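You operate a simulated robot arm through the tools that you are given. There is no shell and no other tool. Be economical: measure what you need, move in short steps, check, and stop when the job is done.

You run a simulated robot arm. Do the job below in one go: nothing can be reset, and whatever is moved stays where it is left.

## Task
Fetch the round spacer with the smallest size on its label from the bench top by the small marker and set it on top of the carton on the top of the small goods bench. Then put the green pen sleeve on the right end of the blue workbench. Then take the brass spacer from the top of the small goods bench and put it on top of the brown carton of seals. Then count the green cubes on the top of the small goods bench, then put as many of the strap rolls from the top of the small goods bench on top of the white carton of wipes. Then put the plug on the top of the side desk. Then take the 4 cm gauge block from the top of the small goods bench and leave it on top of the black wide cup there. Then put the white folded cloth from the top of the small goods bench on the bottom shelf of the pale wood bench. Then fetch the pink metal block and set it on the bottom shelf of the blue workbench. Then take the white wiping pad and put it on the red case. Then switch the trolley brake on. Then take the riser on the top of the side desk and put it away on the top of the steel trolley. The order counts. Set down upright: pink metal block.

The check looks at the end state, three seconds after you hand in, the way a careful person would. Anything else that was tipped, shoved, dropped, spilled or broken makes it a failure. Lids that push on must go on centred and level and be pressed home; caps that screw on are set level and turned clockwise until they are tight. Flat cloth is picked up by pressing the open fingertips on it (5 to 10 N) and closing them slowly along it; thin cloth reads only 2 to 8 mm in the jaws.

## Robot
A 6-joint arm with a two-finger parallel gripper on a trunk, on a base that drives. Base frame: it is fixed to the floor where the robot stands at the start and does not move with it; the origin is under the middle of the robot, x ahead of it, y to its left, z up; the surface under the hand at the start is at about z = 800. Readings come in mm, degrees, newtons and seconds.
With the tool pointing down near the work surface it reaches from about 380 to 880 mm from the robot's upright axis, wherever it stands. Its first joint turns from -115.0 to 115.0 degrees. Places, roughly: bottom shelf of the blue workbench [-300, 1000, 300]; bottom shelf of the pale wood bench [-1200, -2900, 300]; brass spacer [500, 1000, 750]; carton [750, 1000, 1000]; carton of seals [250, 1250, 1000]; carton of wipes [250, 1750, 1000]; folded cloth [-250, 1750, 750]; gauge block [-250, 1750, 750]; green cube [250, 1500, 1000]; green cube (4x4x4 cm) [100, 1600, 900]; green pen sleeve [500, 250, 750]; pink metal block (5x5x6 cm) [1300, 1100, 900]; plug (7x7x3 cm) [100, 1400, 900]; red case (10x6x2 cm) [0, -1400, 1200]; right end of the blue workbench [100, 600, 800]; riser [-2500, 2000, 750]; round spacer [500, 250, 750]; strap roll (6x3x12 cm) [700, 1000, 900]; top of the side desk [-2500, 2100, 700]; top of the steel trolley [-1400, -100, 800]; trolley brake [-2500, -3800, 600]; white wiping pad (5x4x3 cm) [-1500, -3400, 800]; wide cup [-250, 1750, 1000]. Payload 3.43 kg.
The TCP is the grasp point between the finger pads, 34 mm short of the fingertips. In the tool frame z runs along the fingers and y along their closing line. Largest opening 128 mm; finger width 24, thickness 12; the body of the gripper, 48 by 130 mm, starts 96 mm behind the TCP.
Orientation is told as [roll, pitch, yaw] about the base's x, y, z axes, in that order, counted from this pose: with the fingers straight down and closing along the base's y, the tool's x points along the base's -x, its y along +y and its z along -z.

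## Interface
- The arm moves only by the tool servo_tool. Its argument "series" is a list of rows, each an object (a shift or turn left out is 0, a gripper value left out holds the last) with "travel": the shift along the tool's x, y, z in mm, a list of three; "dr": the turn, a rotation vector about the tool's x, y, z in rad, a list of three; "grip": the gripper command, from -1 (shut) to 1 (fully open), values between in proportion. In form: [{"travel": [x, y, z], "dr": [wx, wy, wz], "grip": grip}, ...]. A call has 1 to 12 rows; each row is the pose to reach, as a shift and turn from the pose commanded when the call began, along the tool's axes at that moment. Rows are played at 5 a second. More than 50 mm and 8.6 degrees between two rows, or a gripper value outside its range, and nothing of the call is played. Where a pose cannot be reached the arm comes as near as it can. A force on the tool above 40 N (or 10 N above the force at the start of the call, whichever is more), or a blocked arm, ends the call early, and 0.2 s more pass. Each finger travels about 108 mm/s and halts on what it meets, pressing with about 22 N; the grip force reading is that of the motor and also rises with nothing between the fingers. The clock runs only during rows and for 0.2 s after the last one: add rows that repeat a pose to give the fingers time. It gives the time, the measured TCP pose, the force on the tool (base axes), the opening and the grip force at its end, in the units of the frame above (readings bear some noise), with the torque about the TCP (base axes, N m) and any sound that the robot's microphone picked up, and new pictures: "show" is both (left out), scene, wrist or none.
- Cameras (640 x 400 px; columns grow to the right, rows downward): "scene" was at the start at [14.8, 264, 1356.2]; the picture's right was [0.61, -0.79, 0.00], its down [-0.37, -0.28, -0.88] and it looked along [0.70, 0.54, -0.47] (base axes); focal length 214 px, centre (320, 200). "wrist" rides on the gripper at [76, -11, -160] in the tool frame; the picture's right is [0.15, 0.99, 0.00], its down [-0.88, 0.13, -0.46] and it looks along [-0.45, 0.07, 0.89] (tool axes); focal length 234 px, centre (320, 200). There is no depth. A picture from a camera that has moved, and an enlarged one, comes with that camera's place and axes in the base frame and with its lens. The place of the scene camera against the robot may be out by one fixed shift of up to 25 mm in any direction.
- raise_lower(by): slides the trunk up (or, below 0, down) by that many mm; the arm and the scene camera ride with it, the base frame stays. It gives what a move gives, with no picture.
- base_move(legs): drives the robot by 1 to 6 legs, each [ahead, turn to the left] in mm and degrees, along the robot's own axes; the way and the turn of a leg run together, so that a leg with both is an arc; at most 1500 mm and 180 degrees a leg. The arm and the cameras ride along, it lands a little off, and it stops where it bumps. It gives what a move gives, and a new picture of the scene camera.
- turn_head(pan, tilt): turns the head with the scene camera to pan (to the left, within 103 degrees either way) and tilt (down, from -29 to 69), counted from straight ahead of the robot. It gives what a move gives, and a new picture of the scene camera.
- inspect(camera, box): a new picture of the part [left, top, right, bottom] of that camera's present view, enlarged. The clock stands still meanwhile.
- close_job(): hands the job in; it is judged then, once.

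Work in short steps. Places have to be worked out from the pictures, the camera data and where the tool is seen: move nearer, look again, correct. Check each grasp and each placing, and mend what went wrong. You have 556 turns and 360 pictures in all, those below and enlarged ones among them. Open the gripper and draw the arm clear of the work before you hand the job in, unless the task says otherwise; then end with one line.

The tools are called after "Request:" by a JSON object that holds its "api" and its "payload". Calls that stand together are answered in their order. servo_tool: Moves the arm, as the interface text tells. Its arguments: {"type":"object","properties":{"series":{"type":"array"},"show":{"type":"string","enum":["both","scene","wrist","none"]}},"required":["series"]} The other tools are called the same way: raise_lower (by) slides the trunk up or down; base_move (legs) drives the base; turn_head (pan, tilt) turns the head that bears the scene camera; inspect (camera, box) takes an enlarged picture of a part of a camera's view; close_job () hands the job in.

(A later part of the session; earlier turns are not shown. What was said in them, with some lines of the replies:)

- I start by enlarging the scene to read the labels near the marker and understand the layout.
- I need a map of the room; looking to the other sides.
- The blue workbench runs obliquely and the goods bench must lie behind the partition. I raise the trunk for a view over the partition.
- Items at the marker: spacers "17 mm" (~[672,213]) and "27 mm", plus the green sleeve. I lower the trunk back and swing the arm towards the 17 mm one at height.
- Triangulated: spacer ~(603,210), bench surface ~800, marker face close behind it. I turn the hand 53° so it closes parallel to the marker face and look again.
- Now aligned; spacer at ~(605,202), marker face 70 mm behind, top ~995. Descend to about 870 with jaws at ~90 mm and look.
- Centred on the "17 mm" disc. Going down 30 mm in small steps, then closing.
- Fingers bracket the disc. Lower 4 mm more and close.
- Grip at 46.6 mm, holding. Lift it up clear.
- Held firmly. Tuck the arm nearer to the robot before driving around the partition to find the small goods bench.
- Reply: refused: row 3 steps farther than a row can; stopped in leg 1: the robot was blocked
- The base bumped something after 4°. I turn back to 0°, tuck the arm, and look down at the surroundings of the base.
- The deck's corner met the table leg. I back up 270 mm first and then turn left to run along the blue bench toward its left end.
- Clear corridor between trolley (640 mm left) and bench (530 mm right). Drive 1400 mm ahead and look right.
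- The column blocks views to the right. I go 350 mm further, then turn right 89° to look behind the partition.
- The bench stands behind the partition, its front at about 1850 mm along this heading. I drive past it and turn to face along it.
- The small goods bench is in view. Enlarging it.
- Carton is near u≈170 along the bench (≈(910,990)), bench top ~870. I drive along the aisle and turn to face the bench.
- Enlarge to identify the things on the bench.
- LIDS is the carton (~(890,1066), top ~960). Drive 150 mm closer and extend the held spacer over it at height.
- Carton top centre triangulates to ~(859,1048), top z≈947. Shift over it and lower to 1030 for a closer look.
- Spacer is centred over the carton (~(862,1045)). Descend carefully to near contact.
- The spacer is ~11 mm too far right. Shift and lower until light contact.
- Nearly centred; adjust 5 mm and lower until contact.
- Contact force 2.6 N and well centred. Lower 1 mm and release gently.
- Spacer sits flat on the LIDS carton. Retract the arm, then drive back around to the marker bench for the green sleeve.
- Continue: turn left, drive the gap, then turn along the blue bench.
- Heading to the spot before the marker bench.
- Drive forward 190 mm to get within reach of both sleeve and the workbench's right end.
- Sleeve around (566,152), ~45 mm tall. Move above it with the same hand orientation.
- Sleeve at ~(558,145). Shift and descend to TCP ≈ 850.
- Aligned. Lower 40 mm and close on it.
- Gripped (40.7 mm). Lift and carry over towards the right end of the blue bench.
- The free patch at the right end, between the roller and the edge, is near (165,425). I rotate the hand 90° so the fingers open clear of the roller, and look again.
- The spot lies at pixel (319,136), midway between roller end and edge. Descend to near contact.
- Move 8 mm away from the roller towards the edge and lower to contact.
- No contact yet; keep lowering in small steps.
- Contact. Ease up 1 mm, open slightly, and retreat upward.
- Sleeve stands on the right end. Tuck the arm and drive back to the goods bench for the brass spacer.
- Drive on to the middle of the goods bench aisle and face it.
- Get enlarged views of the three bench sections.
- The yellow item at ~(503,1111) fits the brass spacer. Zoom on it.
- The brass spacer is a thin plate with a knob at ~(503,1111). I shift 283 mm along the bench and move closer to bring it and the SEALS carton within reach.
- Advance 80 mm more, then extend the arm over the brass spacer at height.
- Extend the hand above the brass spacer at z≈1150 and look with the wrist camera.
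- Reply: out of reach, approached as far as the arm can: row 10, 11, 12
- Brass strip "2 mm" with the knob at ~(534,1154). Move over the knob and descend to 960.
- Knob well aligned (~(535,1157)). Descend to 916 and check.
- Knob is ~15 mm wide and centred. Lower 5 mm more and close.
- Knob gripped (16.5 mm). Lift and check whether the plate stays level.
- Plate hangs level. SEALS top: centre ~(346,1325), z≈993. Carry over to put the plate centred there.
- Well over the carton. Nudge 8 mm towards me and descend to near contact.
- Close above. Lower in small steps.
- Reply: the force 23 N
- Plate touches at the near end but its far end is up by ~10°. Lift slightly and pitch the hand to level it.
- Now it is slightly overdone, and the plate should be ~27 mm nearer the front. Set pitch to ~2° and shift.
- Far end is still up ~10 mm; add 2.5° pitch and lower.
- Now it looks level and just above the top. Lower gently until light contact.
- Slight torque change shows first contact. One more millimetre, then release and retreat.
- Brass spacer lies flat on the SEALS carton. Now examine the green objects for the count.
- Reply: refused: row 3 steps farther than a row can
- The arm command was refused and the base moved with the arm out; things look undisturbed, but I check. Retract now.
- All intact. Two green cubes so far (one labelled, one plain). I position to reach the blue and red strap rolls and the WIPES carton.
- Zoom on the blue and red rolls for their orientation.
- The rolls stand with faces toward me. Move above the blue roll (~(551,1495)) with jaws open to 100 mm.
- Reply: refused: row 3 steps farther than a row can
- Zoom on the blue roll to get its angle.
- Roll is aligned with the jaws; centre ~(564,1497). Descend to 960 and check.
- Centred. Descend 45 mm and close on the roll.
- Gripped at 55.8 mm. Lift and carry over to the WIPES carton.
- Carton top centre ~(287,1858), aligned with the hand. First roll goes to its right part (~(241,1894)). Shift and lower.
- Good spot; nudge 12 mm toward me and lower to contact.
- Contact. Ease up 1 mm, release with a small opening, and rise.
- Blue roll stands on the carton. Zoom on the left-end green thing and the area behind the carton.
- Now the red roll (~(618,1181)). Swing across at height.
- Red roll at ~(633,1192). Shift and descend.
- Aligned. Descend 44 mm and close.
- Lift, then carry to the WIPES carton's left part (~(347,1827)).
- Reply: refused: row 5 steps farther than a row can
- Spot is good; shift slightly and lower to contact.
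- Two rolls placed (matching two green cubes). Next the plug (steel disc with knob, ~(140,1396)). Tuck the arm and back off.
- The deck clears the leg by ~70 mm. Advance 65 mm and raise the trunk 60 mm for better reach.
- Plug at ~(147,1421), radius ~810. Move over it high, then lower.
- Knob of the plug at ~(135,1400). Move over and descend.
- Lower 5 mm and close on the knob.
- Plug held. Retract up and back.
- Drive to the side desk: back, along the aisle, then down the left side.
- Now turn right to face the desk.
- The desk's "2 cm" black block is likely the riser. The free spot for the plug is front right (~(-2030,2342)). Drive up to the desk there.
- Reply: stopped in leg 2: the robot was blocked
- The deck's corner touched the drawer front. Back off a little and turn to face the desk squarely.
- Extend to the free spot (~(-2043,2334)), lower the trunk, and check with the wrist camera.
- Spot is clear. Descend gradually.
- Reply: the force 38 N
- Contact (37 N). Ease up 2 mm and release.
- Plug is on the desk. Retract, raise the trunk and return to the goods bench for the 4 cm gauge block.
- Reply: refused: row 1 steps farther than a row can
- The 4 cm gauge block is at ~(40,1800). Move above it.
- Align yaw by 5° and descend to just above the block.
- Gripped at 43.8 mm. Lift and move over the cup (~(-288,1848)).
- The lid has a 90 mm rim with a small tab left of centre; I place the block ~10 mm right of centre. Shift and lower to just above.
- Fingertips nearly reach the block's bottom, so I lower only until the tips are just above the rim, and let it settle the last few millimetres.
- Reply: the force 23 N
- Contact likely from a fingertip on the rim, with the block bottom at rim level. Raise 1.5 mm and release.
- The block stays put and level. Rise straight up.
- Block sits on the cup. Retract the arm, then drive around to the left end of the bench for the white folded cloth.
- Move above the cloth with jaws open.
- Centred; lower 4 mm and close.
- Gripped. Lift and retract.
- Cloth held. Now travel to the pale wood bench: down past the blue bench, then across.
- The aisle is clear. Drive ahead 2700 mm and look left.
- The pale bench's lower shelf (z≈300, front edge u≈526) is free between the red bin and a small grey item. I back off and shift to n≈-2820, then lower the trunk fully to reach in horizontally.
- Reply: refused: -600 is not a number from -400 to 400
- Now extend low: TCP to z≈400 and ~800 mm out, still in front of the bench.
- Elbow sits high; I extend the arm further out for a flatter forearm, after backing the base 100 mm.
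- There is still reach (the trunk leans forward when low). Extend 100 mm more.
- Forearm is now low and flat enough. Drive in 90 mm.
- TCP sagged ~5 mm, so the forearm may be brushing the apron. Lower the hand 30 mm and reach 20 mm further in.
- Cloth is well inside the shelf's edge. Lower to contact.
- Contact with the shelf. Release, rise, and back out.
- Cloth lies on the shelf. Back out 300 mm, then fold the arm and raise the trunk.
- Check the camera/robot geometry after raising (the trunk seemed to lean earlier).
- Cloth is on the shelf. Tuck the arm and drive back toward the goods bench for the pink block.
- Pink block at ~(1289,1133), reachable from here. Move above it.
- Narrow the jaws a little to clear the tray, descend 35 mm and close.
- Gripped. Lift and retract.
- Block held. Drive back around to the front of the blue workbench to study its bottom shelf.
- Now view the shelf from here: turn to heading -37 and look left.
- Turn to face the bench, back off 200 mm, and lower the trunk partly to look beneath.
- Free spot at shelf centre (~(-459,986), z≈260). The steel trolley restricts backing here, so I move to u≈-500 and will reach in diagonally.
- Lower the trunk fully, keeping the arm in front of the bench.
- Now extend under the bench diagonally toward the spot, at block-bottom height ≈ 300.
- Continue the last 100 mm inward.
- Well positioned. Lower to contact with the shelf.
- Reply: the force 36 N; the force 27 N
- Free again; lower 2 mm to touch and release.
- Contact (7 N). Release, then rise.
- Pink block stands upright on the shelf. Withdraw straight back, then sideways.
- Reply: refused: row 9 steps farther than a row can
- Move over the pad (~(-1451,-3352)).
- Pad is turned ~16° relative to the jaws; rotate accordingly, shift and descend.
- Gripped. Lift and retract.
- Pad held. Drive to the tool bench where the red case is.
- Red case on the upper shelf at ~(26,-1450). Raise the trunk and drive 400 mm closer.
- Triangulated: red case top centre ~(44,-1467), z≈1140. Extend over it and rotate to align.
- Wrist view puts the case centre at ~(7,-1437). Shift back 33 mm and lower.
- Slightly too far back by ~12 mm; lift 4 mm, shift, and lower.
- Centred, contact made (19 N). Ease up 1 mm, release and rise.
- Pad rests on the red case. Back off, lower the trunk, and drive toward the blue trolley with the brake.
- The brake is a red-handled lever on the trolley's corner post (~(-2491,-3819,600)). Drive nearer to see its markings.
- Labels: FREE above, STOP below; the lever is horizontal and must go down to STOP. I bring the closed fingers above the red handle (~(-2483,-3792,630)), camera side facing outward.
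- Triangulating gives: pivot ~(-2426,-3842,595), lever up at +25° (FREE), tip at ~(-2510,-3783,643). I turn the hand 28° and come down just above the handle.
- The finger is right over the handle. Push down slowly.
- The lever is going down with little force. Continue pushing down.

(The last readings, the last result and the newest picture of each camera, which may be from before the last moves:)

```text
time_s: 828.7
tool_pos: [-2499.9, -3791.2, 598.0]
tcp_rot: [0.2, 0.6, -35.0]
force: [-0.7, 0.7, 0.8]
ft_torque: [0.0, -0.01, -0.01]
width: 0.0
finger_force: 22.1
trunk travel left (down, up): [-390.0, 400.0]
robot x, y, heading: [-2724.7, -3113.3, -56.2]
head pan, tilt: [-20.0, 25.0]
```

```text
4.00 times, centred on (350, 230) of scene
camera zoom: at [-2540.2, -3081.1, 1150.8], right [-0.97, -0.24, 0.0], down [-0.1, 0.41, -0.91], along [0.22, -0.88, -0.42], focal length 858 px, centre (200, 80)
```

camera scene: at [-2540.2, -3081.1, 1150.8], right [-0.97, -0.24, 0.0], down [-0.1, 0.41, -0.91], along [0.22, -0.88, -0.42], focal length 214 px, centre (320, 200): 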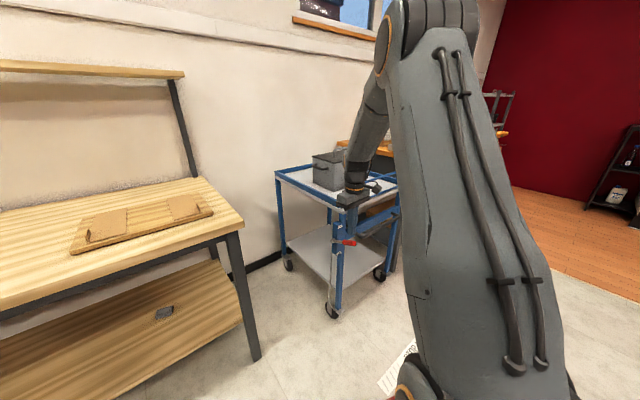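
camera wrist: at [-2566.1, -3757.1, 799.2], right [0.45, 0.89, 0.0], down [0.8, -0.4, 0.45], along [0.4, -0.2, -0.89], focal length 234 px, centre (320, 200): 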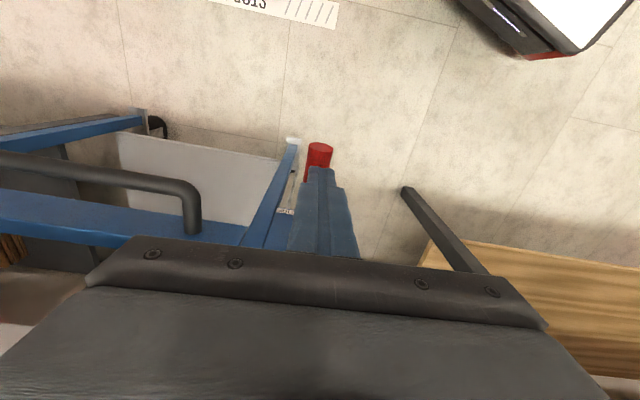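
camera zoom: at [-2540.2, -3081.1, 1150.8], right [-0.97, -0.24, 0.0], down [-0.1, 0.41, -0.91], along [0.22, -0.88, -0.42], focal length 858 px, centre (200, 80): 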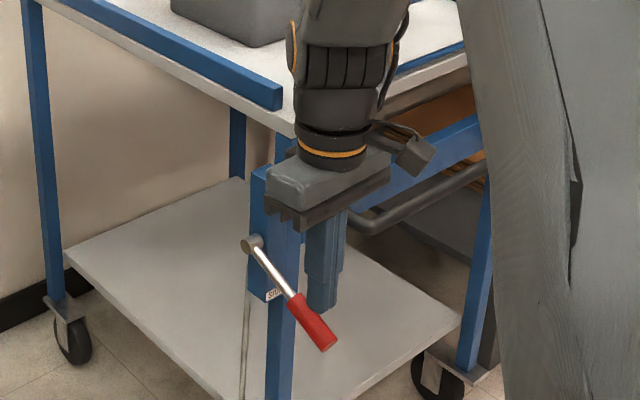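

The lever has swung well down past the STOP label. Rise and verify.

Request:
{"api": "servo_tool", "payload": {"series": [{"travel": [10, 0, -30]}, {"travel": [15, 0, -70]}, {"travel": [15, 0, -110]}, {"travel": [15, 0, -155]}, {"travel": [15, 0, -200]}, {"travel": [15, 0, -245]}, {"travel": [15, 0, -290]}, {"travel": [15, 0, -290]}], "show": "none"}}

Request:
{"api": "inspect", "payload": {"camera": "scene", "box": [310, 205, 390, 275]}}

```text
time_s: 830.5
tool_pos: [-2507.2, -3784.3, 889.2]
tcp_rot: [0.2, 0.5, -35.1]
force: [0.5, 0.3, -0.4]
ft_torque: [0.04, 0.0, 0.02]
width: 0.0
finger_force: 22.0
trunk travel left (down, up): [-390.0, 400.0]
robot x, y, heading: [-2727.4, -3116.1, -56.0]
head pan, tilt: [-20.0, 25.0]
```

```text
5.71 times, centred on (350, 240) of scene
camera zoom: at [-2540.2, -3081.1, 1150.7], right [-0.97, -0.24, 0.0], down [-0.1, 0.41, -0.91], along [0.22, -0.88, -0.42], focal length 1226 px, centre (149, -29)
```

zoom: 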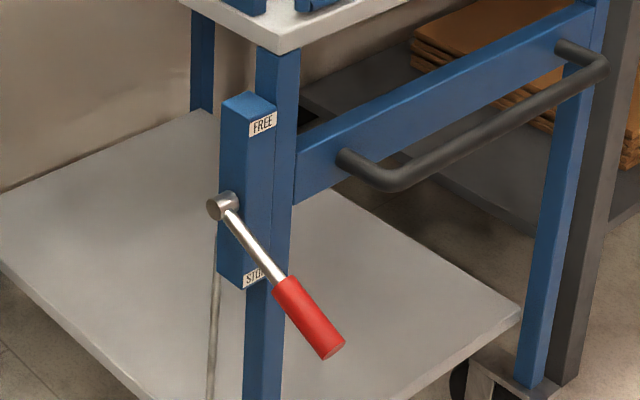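

Lever is at about -39°, at the STOP label. I press once more gently to make sure it's home against its stop.

Request:
{"api": "servo_tool", "payload": {"series": [{"travel": [-20, 0, 45]}, {"travel": [-20, 0, 90]}, {"travel": [-20, 0, 135]}, {"travel": [-20, 0, 180]}, {"travel": [-20, 0, 225]}, {"travel": [-20, 0, 265]}, {"travel": [-20, 0, 285]}, {"travel": [-20, 0, 295]}, {"travel": [-20, 0, 303]}, {"travel": [-20, 0, 310]}, {"travel": [-20, 0, 316]}], "show": "none"}}

Request:
{"api": "inspect", "payload": {"camera": "scene", "box": [310, 205, 390, 275]}}

```text
time_s: 832.8
tool_pos: [-2493.7, -3792.7, 582.2]
tcp_rot: [-0.1, 0.4, -35.1]
force: [-5.8, 15.7, 27.8]
ft_torque: [0.25, 0.02, 0.09]
width: 0.0
finger_force: 22.2
trunk travel left (down, up): [-390.0, 400.0]
robot x, y, heading: [-2726.9, -3112.5, -56.2]
head pan, tilt: [-20.0, 25.0]
stopped in row 11: the force on the tool passed its limit at 48 N (the readings are from after the stop); the commanded pose is now the measured one
```

```text
5.71 times, centred on (350, 240) of scene
camera zoom: at [-2540.8, -3079.6, 1151.0], right [-0.97, -0.24, 0.0], down [-0.1, 0.41, -0.91], along [0.22, -0.88, -0.42], focal length 1226 px, centre (149, -29)
```

zoom: 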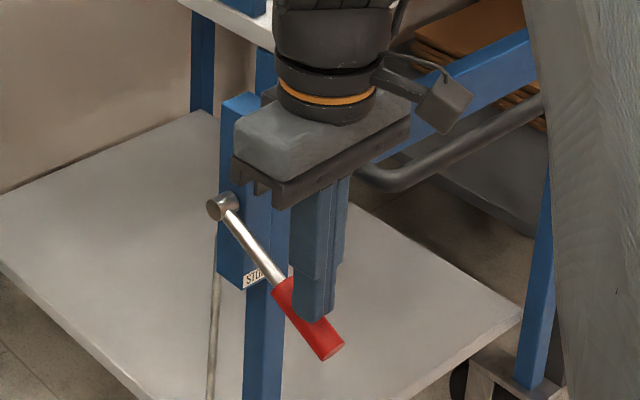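

It's against a hard stop: brake is on. Retreat up and tuck.

Request:
{"api": "servo_tool", "payload": {"series": [{"travel": [5, 0, -30]}, {"travel": [15, 0, -70]}, {"travel": [15, 0, -110]}, {"travel": [15, 0, -155]}, {"travel": [15, 0, -200]}, {"travel": [15, 0, -245]}, {"travel": [30, 20, -285]}, {"travel": [55, 40, -315]}, {"travel": [80, 65, -340]}, {"travel": [110, 90, -355]}, {"travel": [140, 115, -370]}, {"travel": [160, 135, -385]}], "show": "none"}}

Request:
{"api": "inspect", "payload": {"camera": "scene", "box": [270, 170, 420, 330]}}

```text
time_s: 835.4
tool_pos: [-2542.7, -3593.1, 964.1]
tcp_rot: [0.2, 0.5, -35.1]
force: [0.6, -0.4, -0.7]
ft_torque: [0.04, 0.03, -0.01]
width: 0.1
finger_force: 21.9
trunk travel left (down, up): [-390.0, 400.0]
robot x, y, heading: [-2726.8, -3117.7, -56.0]
head pan, tilt: [-20.0, 25.0]
```

```text
2.50 times, centred on (345, 250) of scene
camera zoom: at [-2540.2, -3081.3, 1150.7], right [-0.97, -0.24, 0.0], down [-0.1, 0.41, -0.91], along [0.22, -0.88, -0.42], focal length 536 px, centre (258, 75)
```

zoom: 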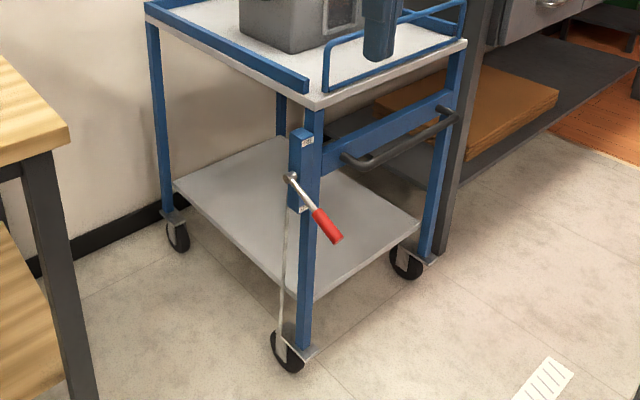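

Brake is on. Now the last job: fetch the riser. Raise the trunk and drive back toward the side desk.

Request:
{"api": "raise_lower", "payload": {"by": 200}}

Request:
{"api": "base_move", "payload": {"legs": [[0, 109.5], [1400, 0], [1400, 0], [1170, 0], [0, 90]]}}

```text
time_s: 837.6
tool_pos: [-2542.9, -3593.1, 1166.8]
tcp_rot: [0.1, 0.5, -35.0]
force: [0.7, 0.6, -0.4]
ft_torque: [0.03, 0.03, -0.03]
width: 0.0
finger_force: 22.1
trunk travel left (down, up): [-590.0, 200.0]
robot x, y, heading: [-2727.8, -3117.1, -56.0]
head pan, tilt: [-20.0, 25.0]
```

```text
time_s: 865.1
tool_pos: [-621.0, 425.1, 1165.8]
tcp_rot: [0.0, 0.4, 163.5]
force: [0.0, 0.0, -0.3]
ft_torque: [0.0, -0.01, 0.03]
width: 0.0
finger_force: 22.2
trunk travel left (down, up): [-590.0, 200.0]
robot x, y, heading: [-295.4, 27.0, 142.3]
head pan, tilt: [-20.0, 25.0]
camera scene: at [-413.9, -67.8, 1350.8], right [0.84, 0.54, 0.0], down [0.23, -0.36, -0.91], along [-0.49, 0.77, -0.42], focal length 214 px, centre (320, 200)
```

scene: 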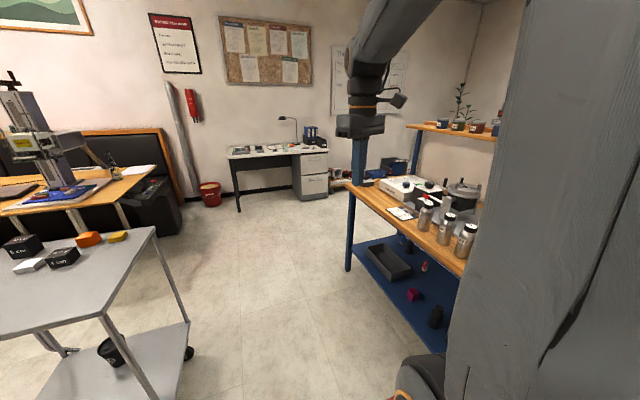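

Request:
{"api": "base_move", "payload": {"legs": [[0, 0.8], [900, 0], [850, 0], [0, -34], [620, 0], [0, 34]]}}

Request:
{"api": "turn_head", "payload": {"pan": 0, "tilt": 40}}

```text
time_s: 880.5
tool_pos: [-2243.5, 2005.9, 1165.4]
tcp_rot: [0.0, 0.6, 165.9]
force: [1.2, -0.2, 0.2]
ft_torque: [-0.02, -0.01, 0.01]
width: 0.1
finger_force: 21.9
trunk travel left (down, up): [-590.0, 200.0]
robot x, y, heading: [-1901.0, 1624.5, 145.0]
head pan, tilt: [-20.0, 25.0]
camera scene: at [-2014.9, 1521.4, 1350.8], right [0.82, 0.57, 0.0], down [0.24, -0.35, -0.91], along [-0.52, 0.74, -0.42], focal length 214 px, centre (320, 200)
```

scene: 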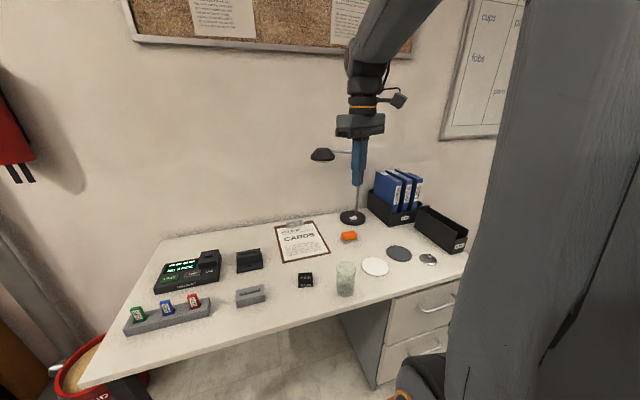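

```text
time_s: 881.3
tool_pos: [-2242.9, 2006.3, 1165.8]
tcp_rot: [-0.1, 0.5, 165.9]
force: [-0.7, -0.3, 0.3]
ft_torque: [0.0, -0.02, 0.0]
width: 0.0
finger_force: 22.2
trunk travel left (down, up): [-590.0, 200.0]
robot x, y, heading: [-1901.7, 1627.1, 144.8]
head pan, tilt: [0.0, 40.0]
camera scene: at [-2031.8, 1494.8, 1327.5], right [0.58, 0.82, 0.0], down [0.52, -0.37, -0.77], along [-0.63, 0.44, -0.64], focal length 214 px, centre (320, 200)
```

scene: 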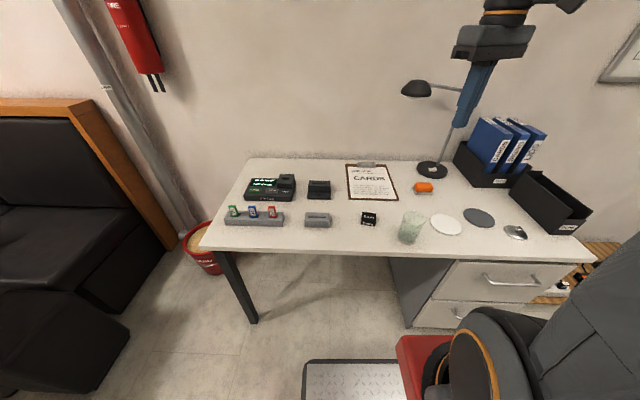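

Request:
{"api": "inspect", "payload": {"camera": "scene", "box": [290, 170, 450, 260]}}

```text
4.00 times, centred on (370, 215) of scene
camera zoom: at [-2031.8, 1494.8, 1327.5], right [0.58, 0.82, 0.0], down [0.52, -0.37, -0.77], along [-0.63, 0.44, -0.64], focal length 858 px, centre (120, 140)
```

zoom: 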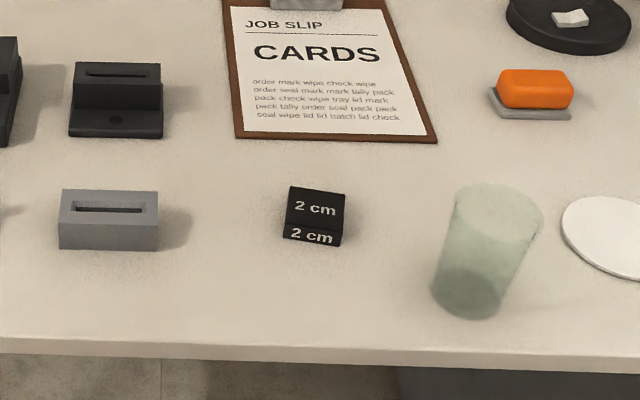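

Riser ("2 cm" black block) at ~(-2399,1973). Move over it with the jaws open and aligned.

Request:
{"api": "servo_tool", "payload": {"series": [{"travel": [-25, 12, 10], "dr": [0, 0, 0.07], "grip": 0.35}, {"travel": [-50, 24, 30], "dr": [0, 0, 0.14]}, {"travel": [-75, 36, 55], "dr": [0, 0, 0.21]}, {"travel": [-100, 48, 80], "dr": [0, 0, 0.28]}, {"travel": [-125, 60, 110], "dr": [0, 0, 0.35]}, {"travel": [-143, 70, 145], "dr": [0, 0, 0.368]}, {"travel": [-143, 70, 185], "dr": [0, 0, 0.368]}, {"travel": [-143, 70, 220], "dr": [0, 0, 0.368]}, {"travel": [-143, 70, 220], "dr": [0, 0, 0.368]}], "show": "wrist"}}

```text
time_s: 883.3
tool_pos: [-2395.4, 1970.6, 943.6]
tcp_rot: [-0.1, 0.5, 144.9]
force: [0.2, -0.4, 0.7]
ft_torque: [0.03, 0.02, -0.04]
width: 86.6
finger_force: 0.1
trunk travel left (down, up): [-590.0, 200.0]
robot x, y, heading: [-1899.4, 1626.0, 144.7]
head pan, tilt: [0.0, 40.0]
camera wrist: at [-2329.1, 1938.6, 1103.7], right [-0.45, -0.89, 0.0], down [-0.8, 0.4, 0.45], along [-0.4, 0.2, -0.89], focal length 234 px, centre (320, 200)
```

wrist: 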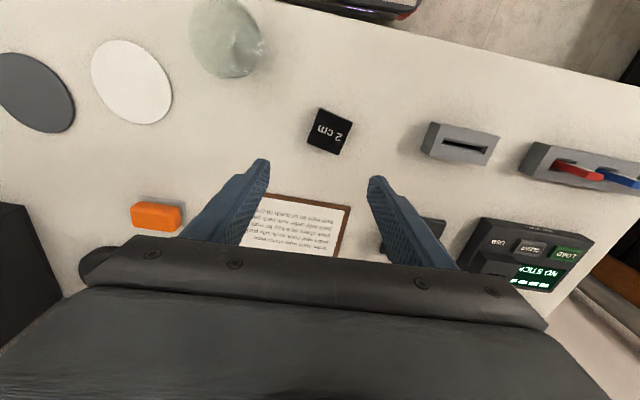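

Riser at ~(-2391,1954), turned ~14°. Align and descend.

Request:
{"api": "servo_tool", "payload": {"series": [{"travel": [13, 12, 30], "dr": [0, 0, 0.12]}, {"travel": [13, 12, 70], "dr": [0, 0, 0.24]}, {"travel": [13, 12, 110], "dr": [0, 0, 0.24]}, {"travel": [13, 12, 135], "dr": [0, 0, 0.24]}, {"travel": [13, 12, 135], "dr": [0, 0, 0.24]}], "show": "wrist"}}

```text
time_s: 884.5
tool_pos: [-2391.7, 1953.2, 810.7]
tcp_rot: [-0.2, 0.3, 131.1]
force: [0.0, -0.1, 0.1]
ft_torque: [0.0, -0.01, -0.04]
width: 86.5
finger_force: 0.0
trunk travel left (down, up): [-590.0, 200.0]
robot x, y, heading: [-1902.2, 1622.6, 144.6]
head pan, tilt: [0.0, 40.0]
camera wrist: at [-2334.1, 1904.9, 969.8], right [-0.65, -0.76, 0.0], down [-0.68, 0.58, 0.45], along [-0.34, 0.29, -0.89], focal length 234 px, centre (320, 200)
```

wrist: 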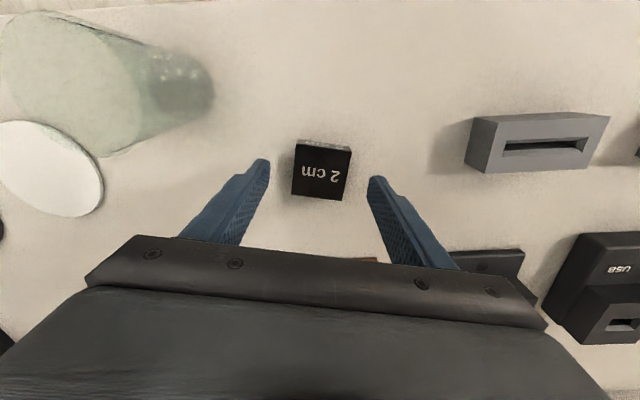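

Request:
{"api": "servo_tool", "payload": {"series": [{"travel": [0, 0, 15]}, {"travel": [0, 0, 25]}, {"travel": [0, 0, 31]}, {"travel": [0, 0, 31], "grip": 0}, {"travel": [0, 0, 31], "grip": -0.5}, {"travel": [0, 0, 31], "grip": -1}, {"travel": [0, 0, 31], "grip": -1}], "show": "wrist"}}

```text
time_s: 886.1
tool_pos: [-2392.5, 1955.4, 779.7]
tcp_rot: [-0.2, 0.5, 131.1]
force: [-0.5, 0.2, -0.3]
ft_torque: [-0.03, 0.0, 0.0]
width: 51.6
finger_force: 22.5
trunk travel left (down, up): [-590.0, 200.0]
robot x, y, heading: [-1896.9, 1624.5, 145.0]
head pan, tilt: [0.0, 40.0]
camera wrist: at [-2335.1, 1905.6, 938.7], right [-0.65, -0.76, 0.0], down [-0.68, 0.58, 0.45], along [-0.34, 0.29, -0.89], focal length 234 px, centre (320, 200)
```

wrist: 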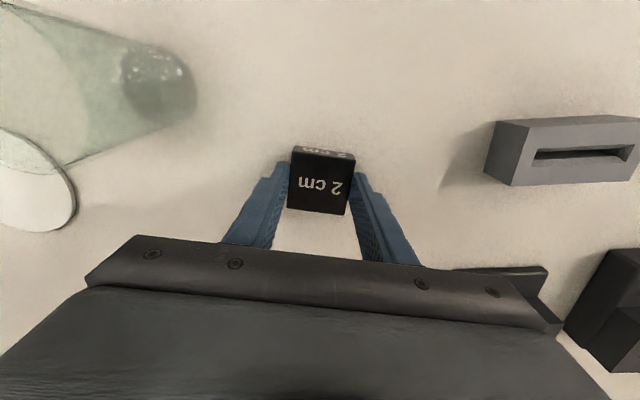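

Gripped. Lift and retract.

Request:
{"api": "servo_tool", "payload": {"series": [{"travel": [0, 0, -45]}, {"travel": [0, 0, -90]}, {"travel": [0, 0, -135]}, {"travel": [0, 0, -180]}, {"travel": [0, 0, -225]}, {"travel": [25, -8, -265]}, {"travel": [50, -17, -300]}, {"travel": [75, -26, -330]}, {"travel": [100, -34, -360]}, {"travel": [128, -43, -385]}, {"travel": [155, -52, -410]}, {"travel": [155, -52, -430]}], "show": "scene"}}

```text
time_s: 888.7
tool_pos: [-2256.2, 1873.2, 1210.0]
tcp_rot: [-0.2, 0.4, 131.1]
force: [-1.5, -0.3, -1.7]
ft_torque: [0.01, -0.02, 0.04]
width: 51.4
finger_force: 21.8
trunk travel left (down, up): [-590.0, 200.0]
robot x, y, heading: [-1899.1, 1625.0, 144.8]
head pan, tilt: [0.0, 40.0]
camera scene: at [-2031.9, 1494.8, 1327.4], right [0.58, 0.82, 0.0], down [0.53, -0.37, -0.77], along [-0.63, 0.44, -0.64], focal length 214 px, centre (320, 200)
```

scene: 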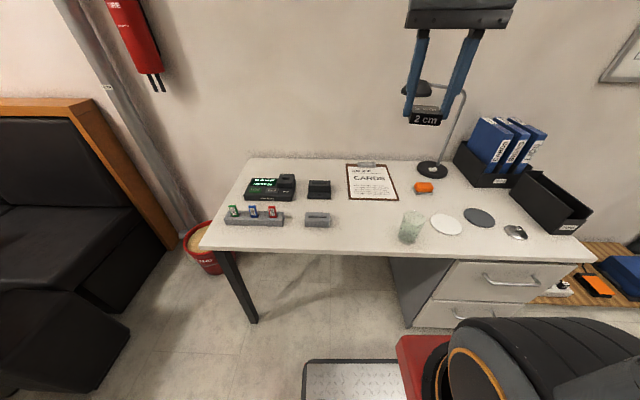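

Riser held. Drive to the steel trolley.

Request:
{"api": "base_move", "payload": {"legs": [[-80, 0], [0, 159.2], [800, 0], [700, 0], [0, -71]]}}

Request:
{"api": "turn_head", "payload": {"pan": 0, "tilt": 45}}

```text
time_s: 907.0
tool_pos: [-1192.6, 24.3, 1209.5]
tcp_rot: [-0.2, 0.3, -140.3]
force: [-0.3, 0.0, -1.9]
ft_torque: [0.0, 0.01, -0.04]
width: 51.5
finger_force: 22.1
trunk travel left (down, up): [-590.0, 200.0]
robot x, y, heading: [-934.7, 373.6, -126.6]
head pan, tilt: [0.0, 40.0]
camera scene: at [-792.0, 249.3, 1327.4], right [-0.8, 0.6, 0.0], down [0.38, 0.52, -0.77], along [-0.46, -0.62, -0.64], focal length 214 px, centre (320, 200)
```

scene: 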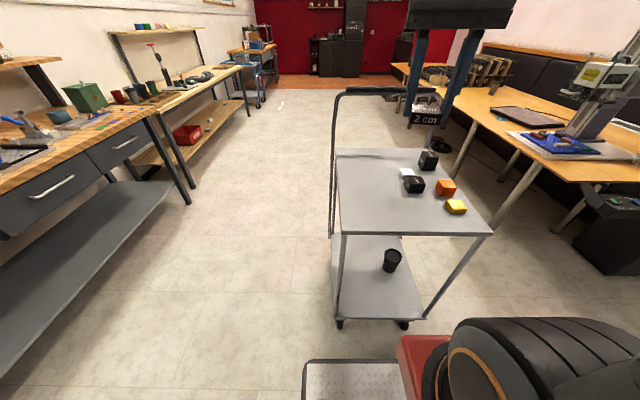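

```text
time_s: 907.6
tool_pos: [-1192.9, 24.5, 1210.7]
tcp_rot: [-0.2, 0.3, -140.2]
force: [-0.2, 0.7, -1.2]
ft_torque: [-0.03, 0.04, 0.03]
width: 51.4
finger_force: 22.2
trunk travel left (down, up): [-590.0, 200.0]
robot x, y, heading: [-936.6, 373.5, -126.3]
head pan, tilt: [0.0, 45.0]
camera scene: at [-789.8, 252.3, 1320.2], right [-0.8, 0.6, 0.0], down [0.42, 0.57, -0.71], along [-0.42, -0.57, -0.71], focal length 214 px, centre (320, 200)
```

scene: 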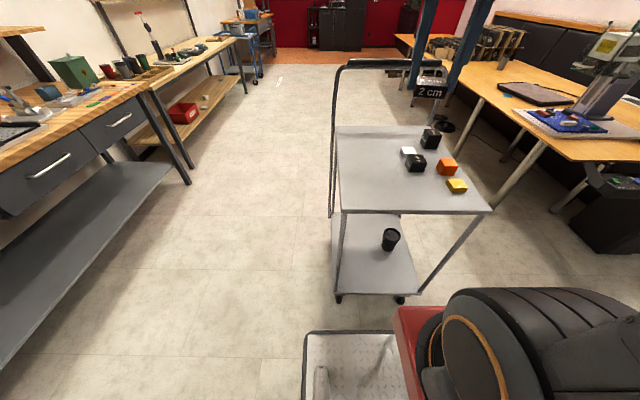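

Tray of the steel trolley is clear at front left, ~(-1284,-112). Extend over it.

Request:
{"api": "servo_tool", "payload": {"series": [{"travel": [-40, 12, 20], "dr": [0, 0, -0.08]}, {"travel": [-80, 24, 40], "dr": [0, 0, -0.16]}, {"travel": [-120, 36, 65], "dr": [0, 0, -0.23]}, {"travel": [-157, 46, 90], "dr": [0, 0, -0.23]}, {"travel": [-157, 46, 130], "dr": [0, 0, -0.23]}, {"travel": [-157, 46, 170], "dr": [0, 0, -0.23]}, {"travel": [-157, 46, 210], "dr": [0, 0, -0.23]}, {"travel": [-157, 46, 210], "dr": [0, 0, -0.23]}], "show": "both"}}

```text
time_s: 909.4
tool_pos: [-1284.9, -110.5, 997.3]
tcp_rot: [0.0, 0.4, -127.1]
force: [-0.4, 0.0, -1.0]
ft_torque: [0.04, -0.02, 0.02]
width: 51.4
finger_force: 22.1
trunk travel left (down, up): [-590.0, 200.0]
robot x, y, heading: [-935.0, 369.8, -126.4]
head pan, tilt: [0.0, 45.0]
camera scene: at [-789.8, 252.3, 1320.2], right [-0.8, 0.6, 0.0], down [0.42, 0.57, -0.71], along [-0.42, -0.57, -0.71], focal length 214 px, centre (320, 200)
camera wrist: at [-1248.1, -43.3, 1157.5], right [0.88, -0.48, 0.0], down [-0.43, -0.78, 0.45], along [-0.22, -0.39, -0.89], focal length 234 px, centre (320, 200)
```

scene: 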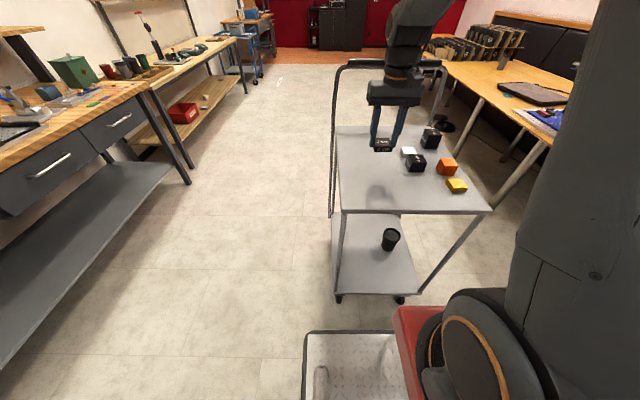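
wrist: 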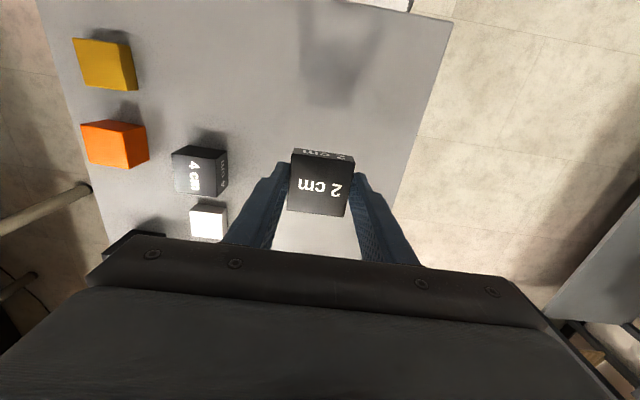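

Spot is clear all around. Lower to near the tray.

Request:
{"api": "servo_tool", "payload": {"series": [{"travel": [0, 0, 45]}, {"travel": [0, 0, 90]}, {"travel": [0, 0, 125]}, {"travel": [0, 0, 140]}, {"travel": [0, 0, 140]}], "show": "wrist"}}

Request:
{"api": "inspect", "payload": {"camera": "scene", "box": [330, 110, 490, 230]}}

```text
time_s: 910.3
tool_pos: [-1284.7, -109.0, 883.8]
tcp_rot: [-0.1, 0.0, -127.1]
force: [7.7, 12.3, 25.5]
ft_torque: [-0.13, -0.86, 0.49]
width: 51.3
finger_force: 22.1
trunk travel left (down, up): [-590.0, 200.0]
robot x, y, heading: [-933.1, 375.0, -126.4]
head pan, tilt: [0.0, 45.0]
stopped in row 4: the force on the tool passed its limit at 87 N (the readings are from after the stop); the commanded pose is now the measured one
camera wrist: at [-1248.2, -40.5, 1043.0], right [0.88, -0.48, 0.0], down [-0.43, -0.78, 0.46], along [-0.22, -0.4, -0.89], focal length 234 px, centre (320, 200)
```

wrist: 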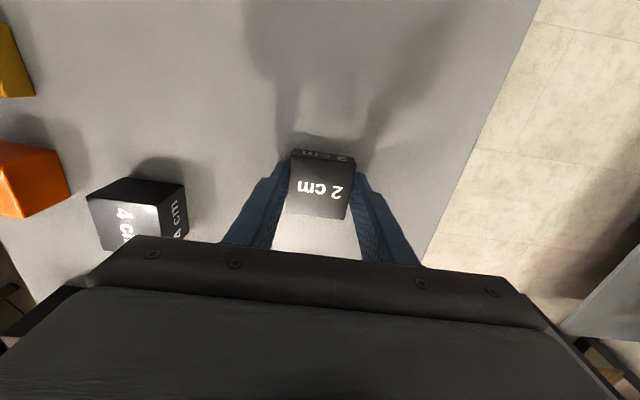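

```text
3.33 times, centred on (410, 170) of scene
camera zoom: at [-789.0, 253.6, 1320.4], right [-0.8, 0.6, 0.0], down [0.42, 0.57, -0.71], along [-0.42, -0.57, -0.71], focal length 715 px, centre (20, 300)
```

zoom: 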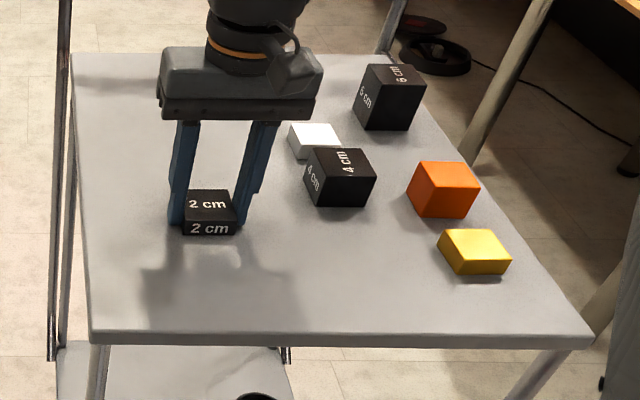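

The tray was higher (~846 mm); contact made, nothing displaced. Ease up, release and rise.

Request:
{"api": "servo_tool", "payload": {"series": [{"travel": [0, 0, -2]}, {"travel": [0, 0, -2]}, {"travel": [0, 0, -2]}], "show": "none"}}

```text
time_s: 911.1
tool_pos: [-1285.2, -109.3, 884.3]
tcp_rot: [-0.1, 0.0, -127.1]
force: [3.5, 3.4, 4.0]
ft_torque: [0.03, -0.29, 0.22]
width: 51.5
finger_force: 21.5
trunk travel left (down, up): [-590.0, 200.0]
robot x, y, heading: [-934.0, 372.5, -126.5]
head pan, tilt: [0.0, 45.0]
```

Request:
{"api": "servo_tool", "payload": {"series": [{"travel": [0, 0, 0], "grip": -0.1}, {"travel": [0, 0, 0], "grip": 0.05}, {"travel": [0, 0, 0], "grip": 0.15}, {"travel": [0, 0, 0], "grip": 0.15}, {"travel": [0, 0, -25]}, {"travel": [0, 0, -70]}, {"travel": [0, 0, -115]}, {"travel": [0, 0, -160]}, {"travel": [0, 0, -205]}, {"travel": [30, 0, -240]}, {"travel": [70, 0, -260]}, {"travel": [110, 0, -280]}], "show": "both"}}

Request:
{"api": "inspect", "payload": {"camera": "scene", "box": [320, 100, 500, 320]}}

```text
time_s: 913.7
tool_pos: [-1219.8, -23.5, 1165.0]
tcp_rot: [-0.1, 0.2, -127.0]
force: [0.1, -1.3, -1.8]
ft_torque: [0.07, -0.01, -0.06]
width: 73.2
finger_force: 0.1
trunk travel left (down, up): [-590.0, 200.0]
robot x, y, heading: [-935.8, 372.7, -126.4]
head pan, tilt: [0.0, 45.0]
camera scene: at [-790.3, 251.6, 1320.2], right [-0.8, 0.6, 0.0], down [0.42, 0.57, -0.71], along [-0.42, -0.57, -0.71], focal length 214 px, centre (320, 200)
camera wrist: at [-1183.1, 44.7, 1324.2], right [0.88, -0.48, 0.0], down [-0.43, -0.78, 0.45], along [-0.22, -0.4, -0.89], focal length 234 px, centre (320, 200)
```

scene: 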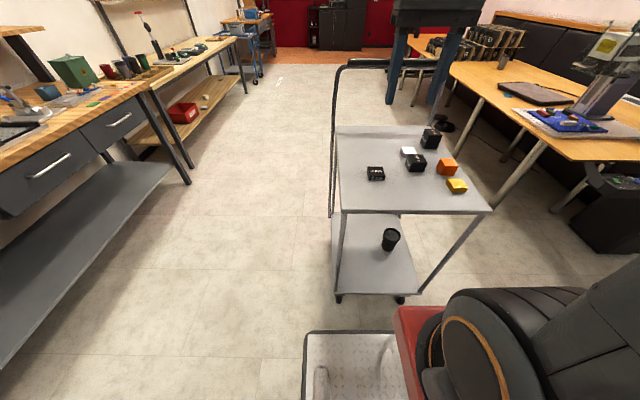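
wrist: 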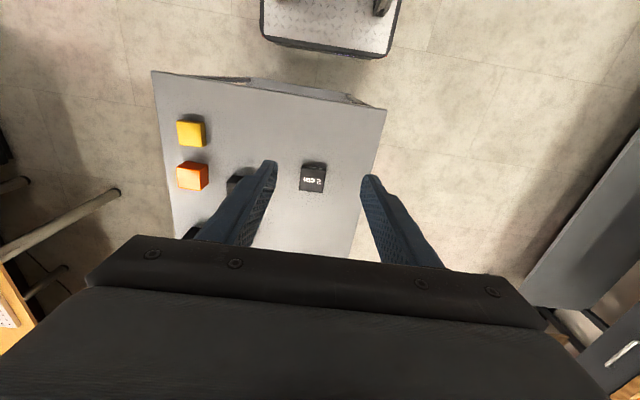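

```text
1.82 times, centred on (410, 210) of scene
camera zoom: at [-790.3, 251.6, 1320.2], right [-0.8, 0.6, 0.0], down [0.42, 0.57, -0.71], along [-0.42, -0.57, -0.71], focal length 390 px, centre (156, 182)
```

zoom: 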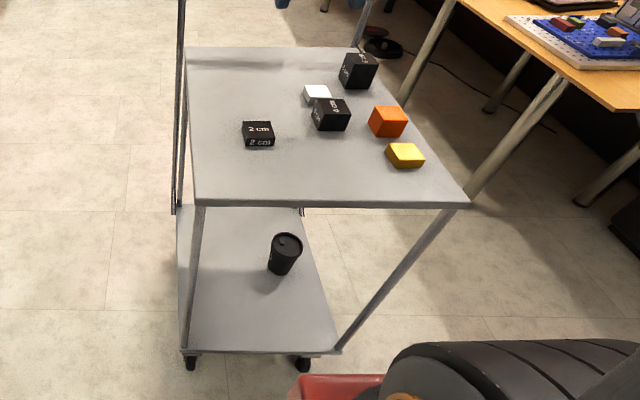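

Riser stands on the trolley's top, everything else undisturbed; the gripper is open and clear. Handing in.

Request:
{"api": "close_job", "payload": {}}

```text
The job is handed in.
```

I did all twelve jobs in the order you gave and handed the job in. I counted two green cubes, one plain and one with a label, so I put two strap rolls (blue and red) on the carton of wipes.
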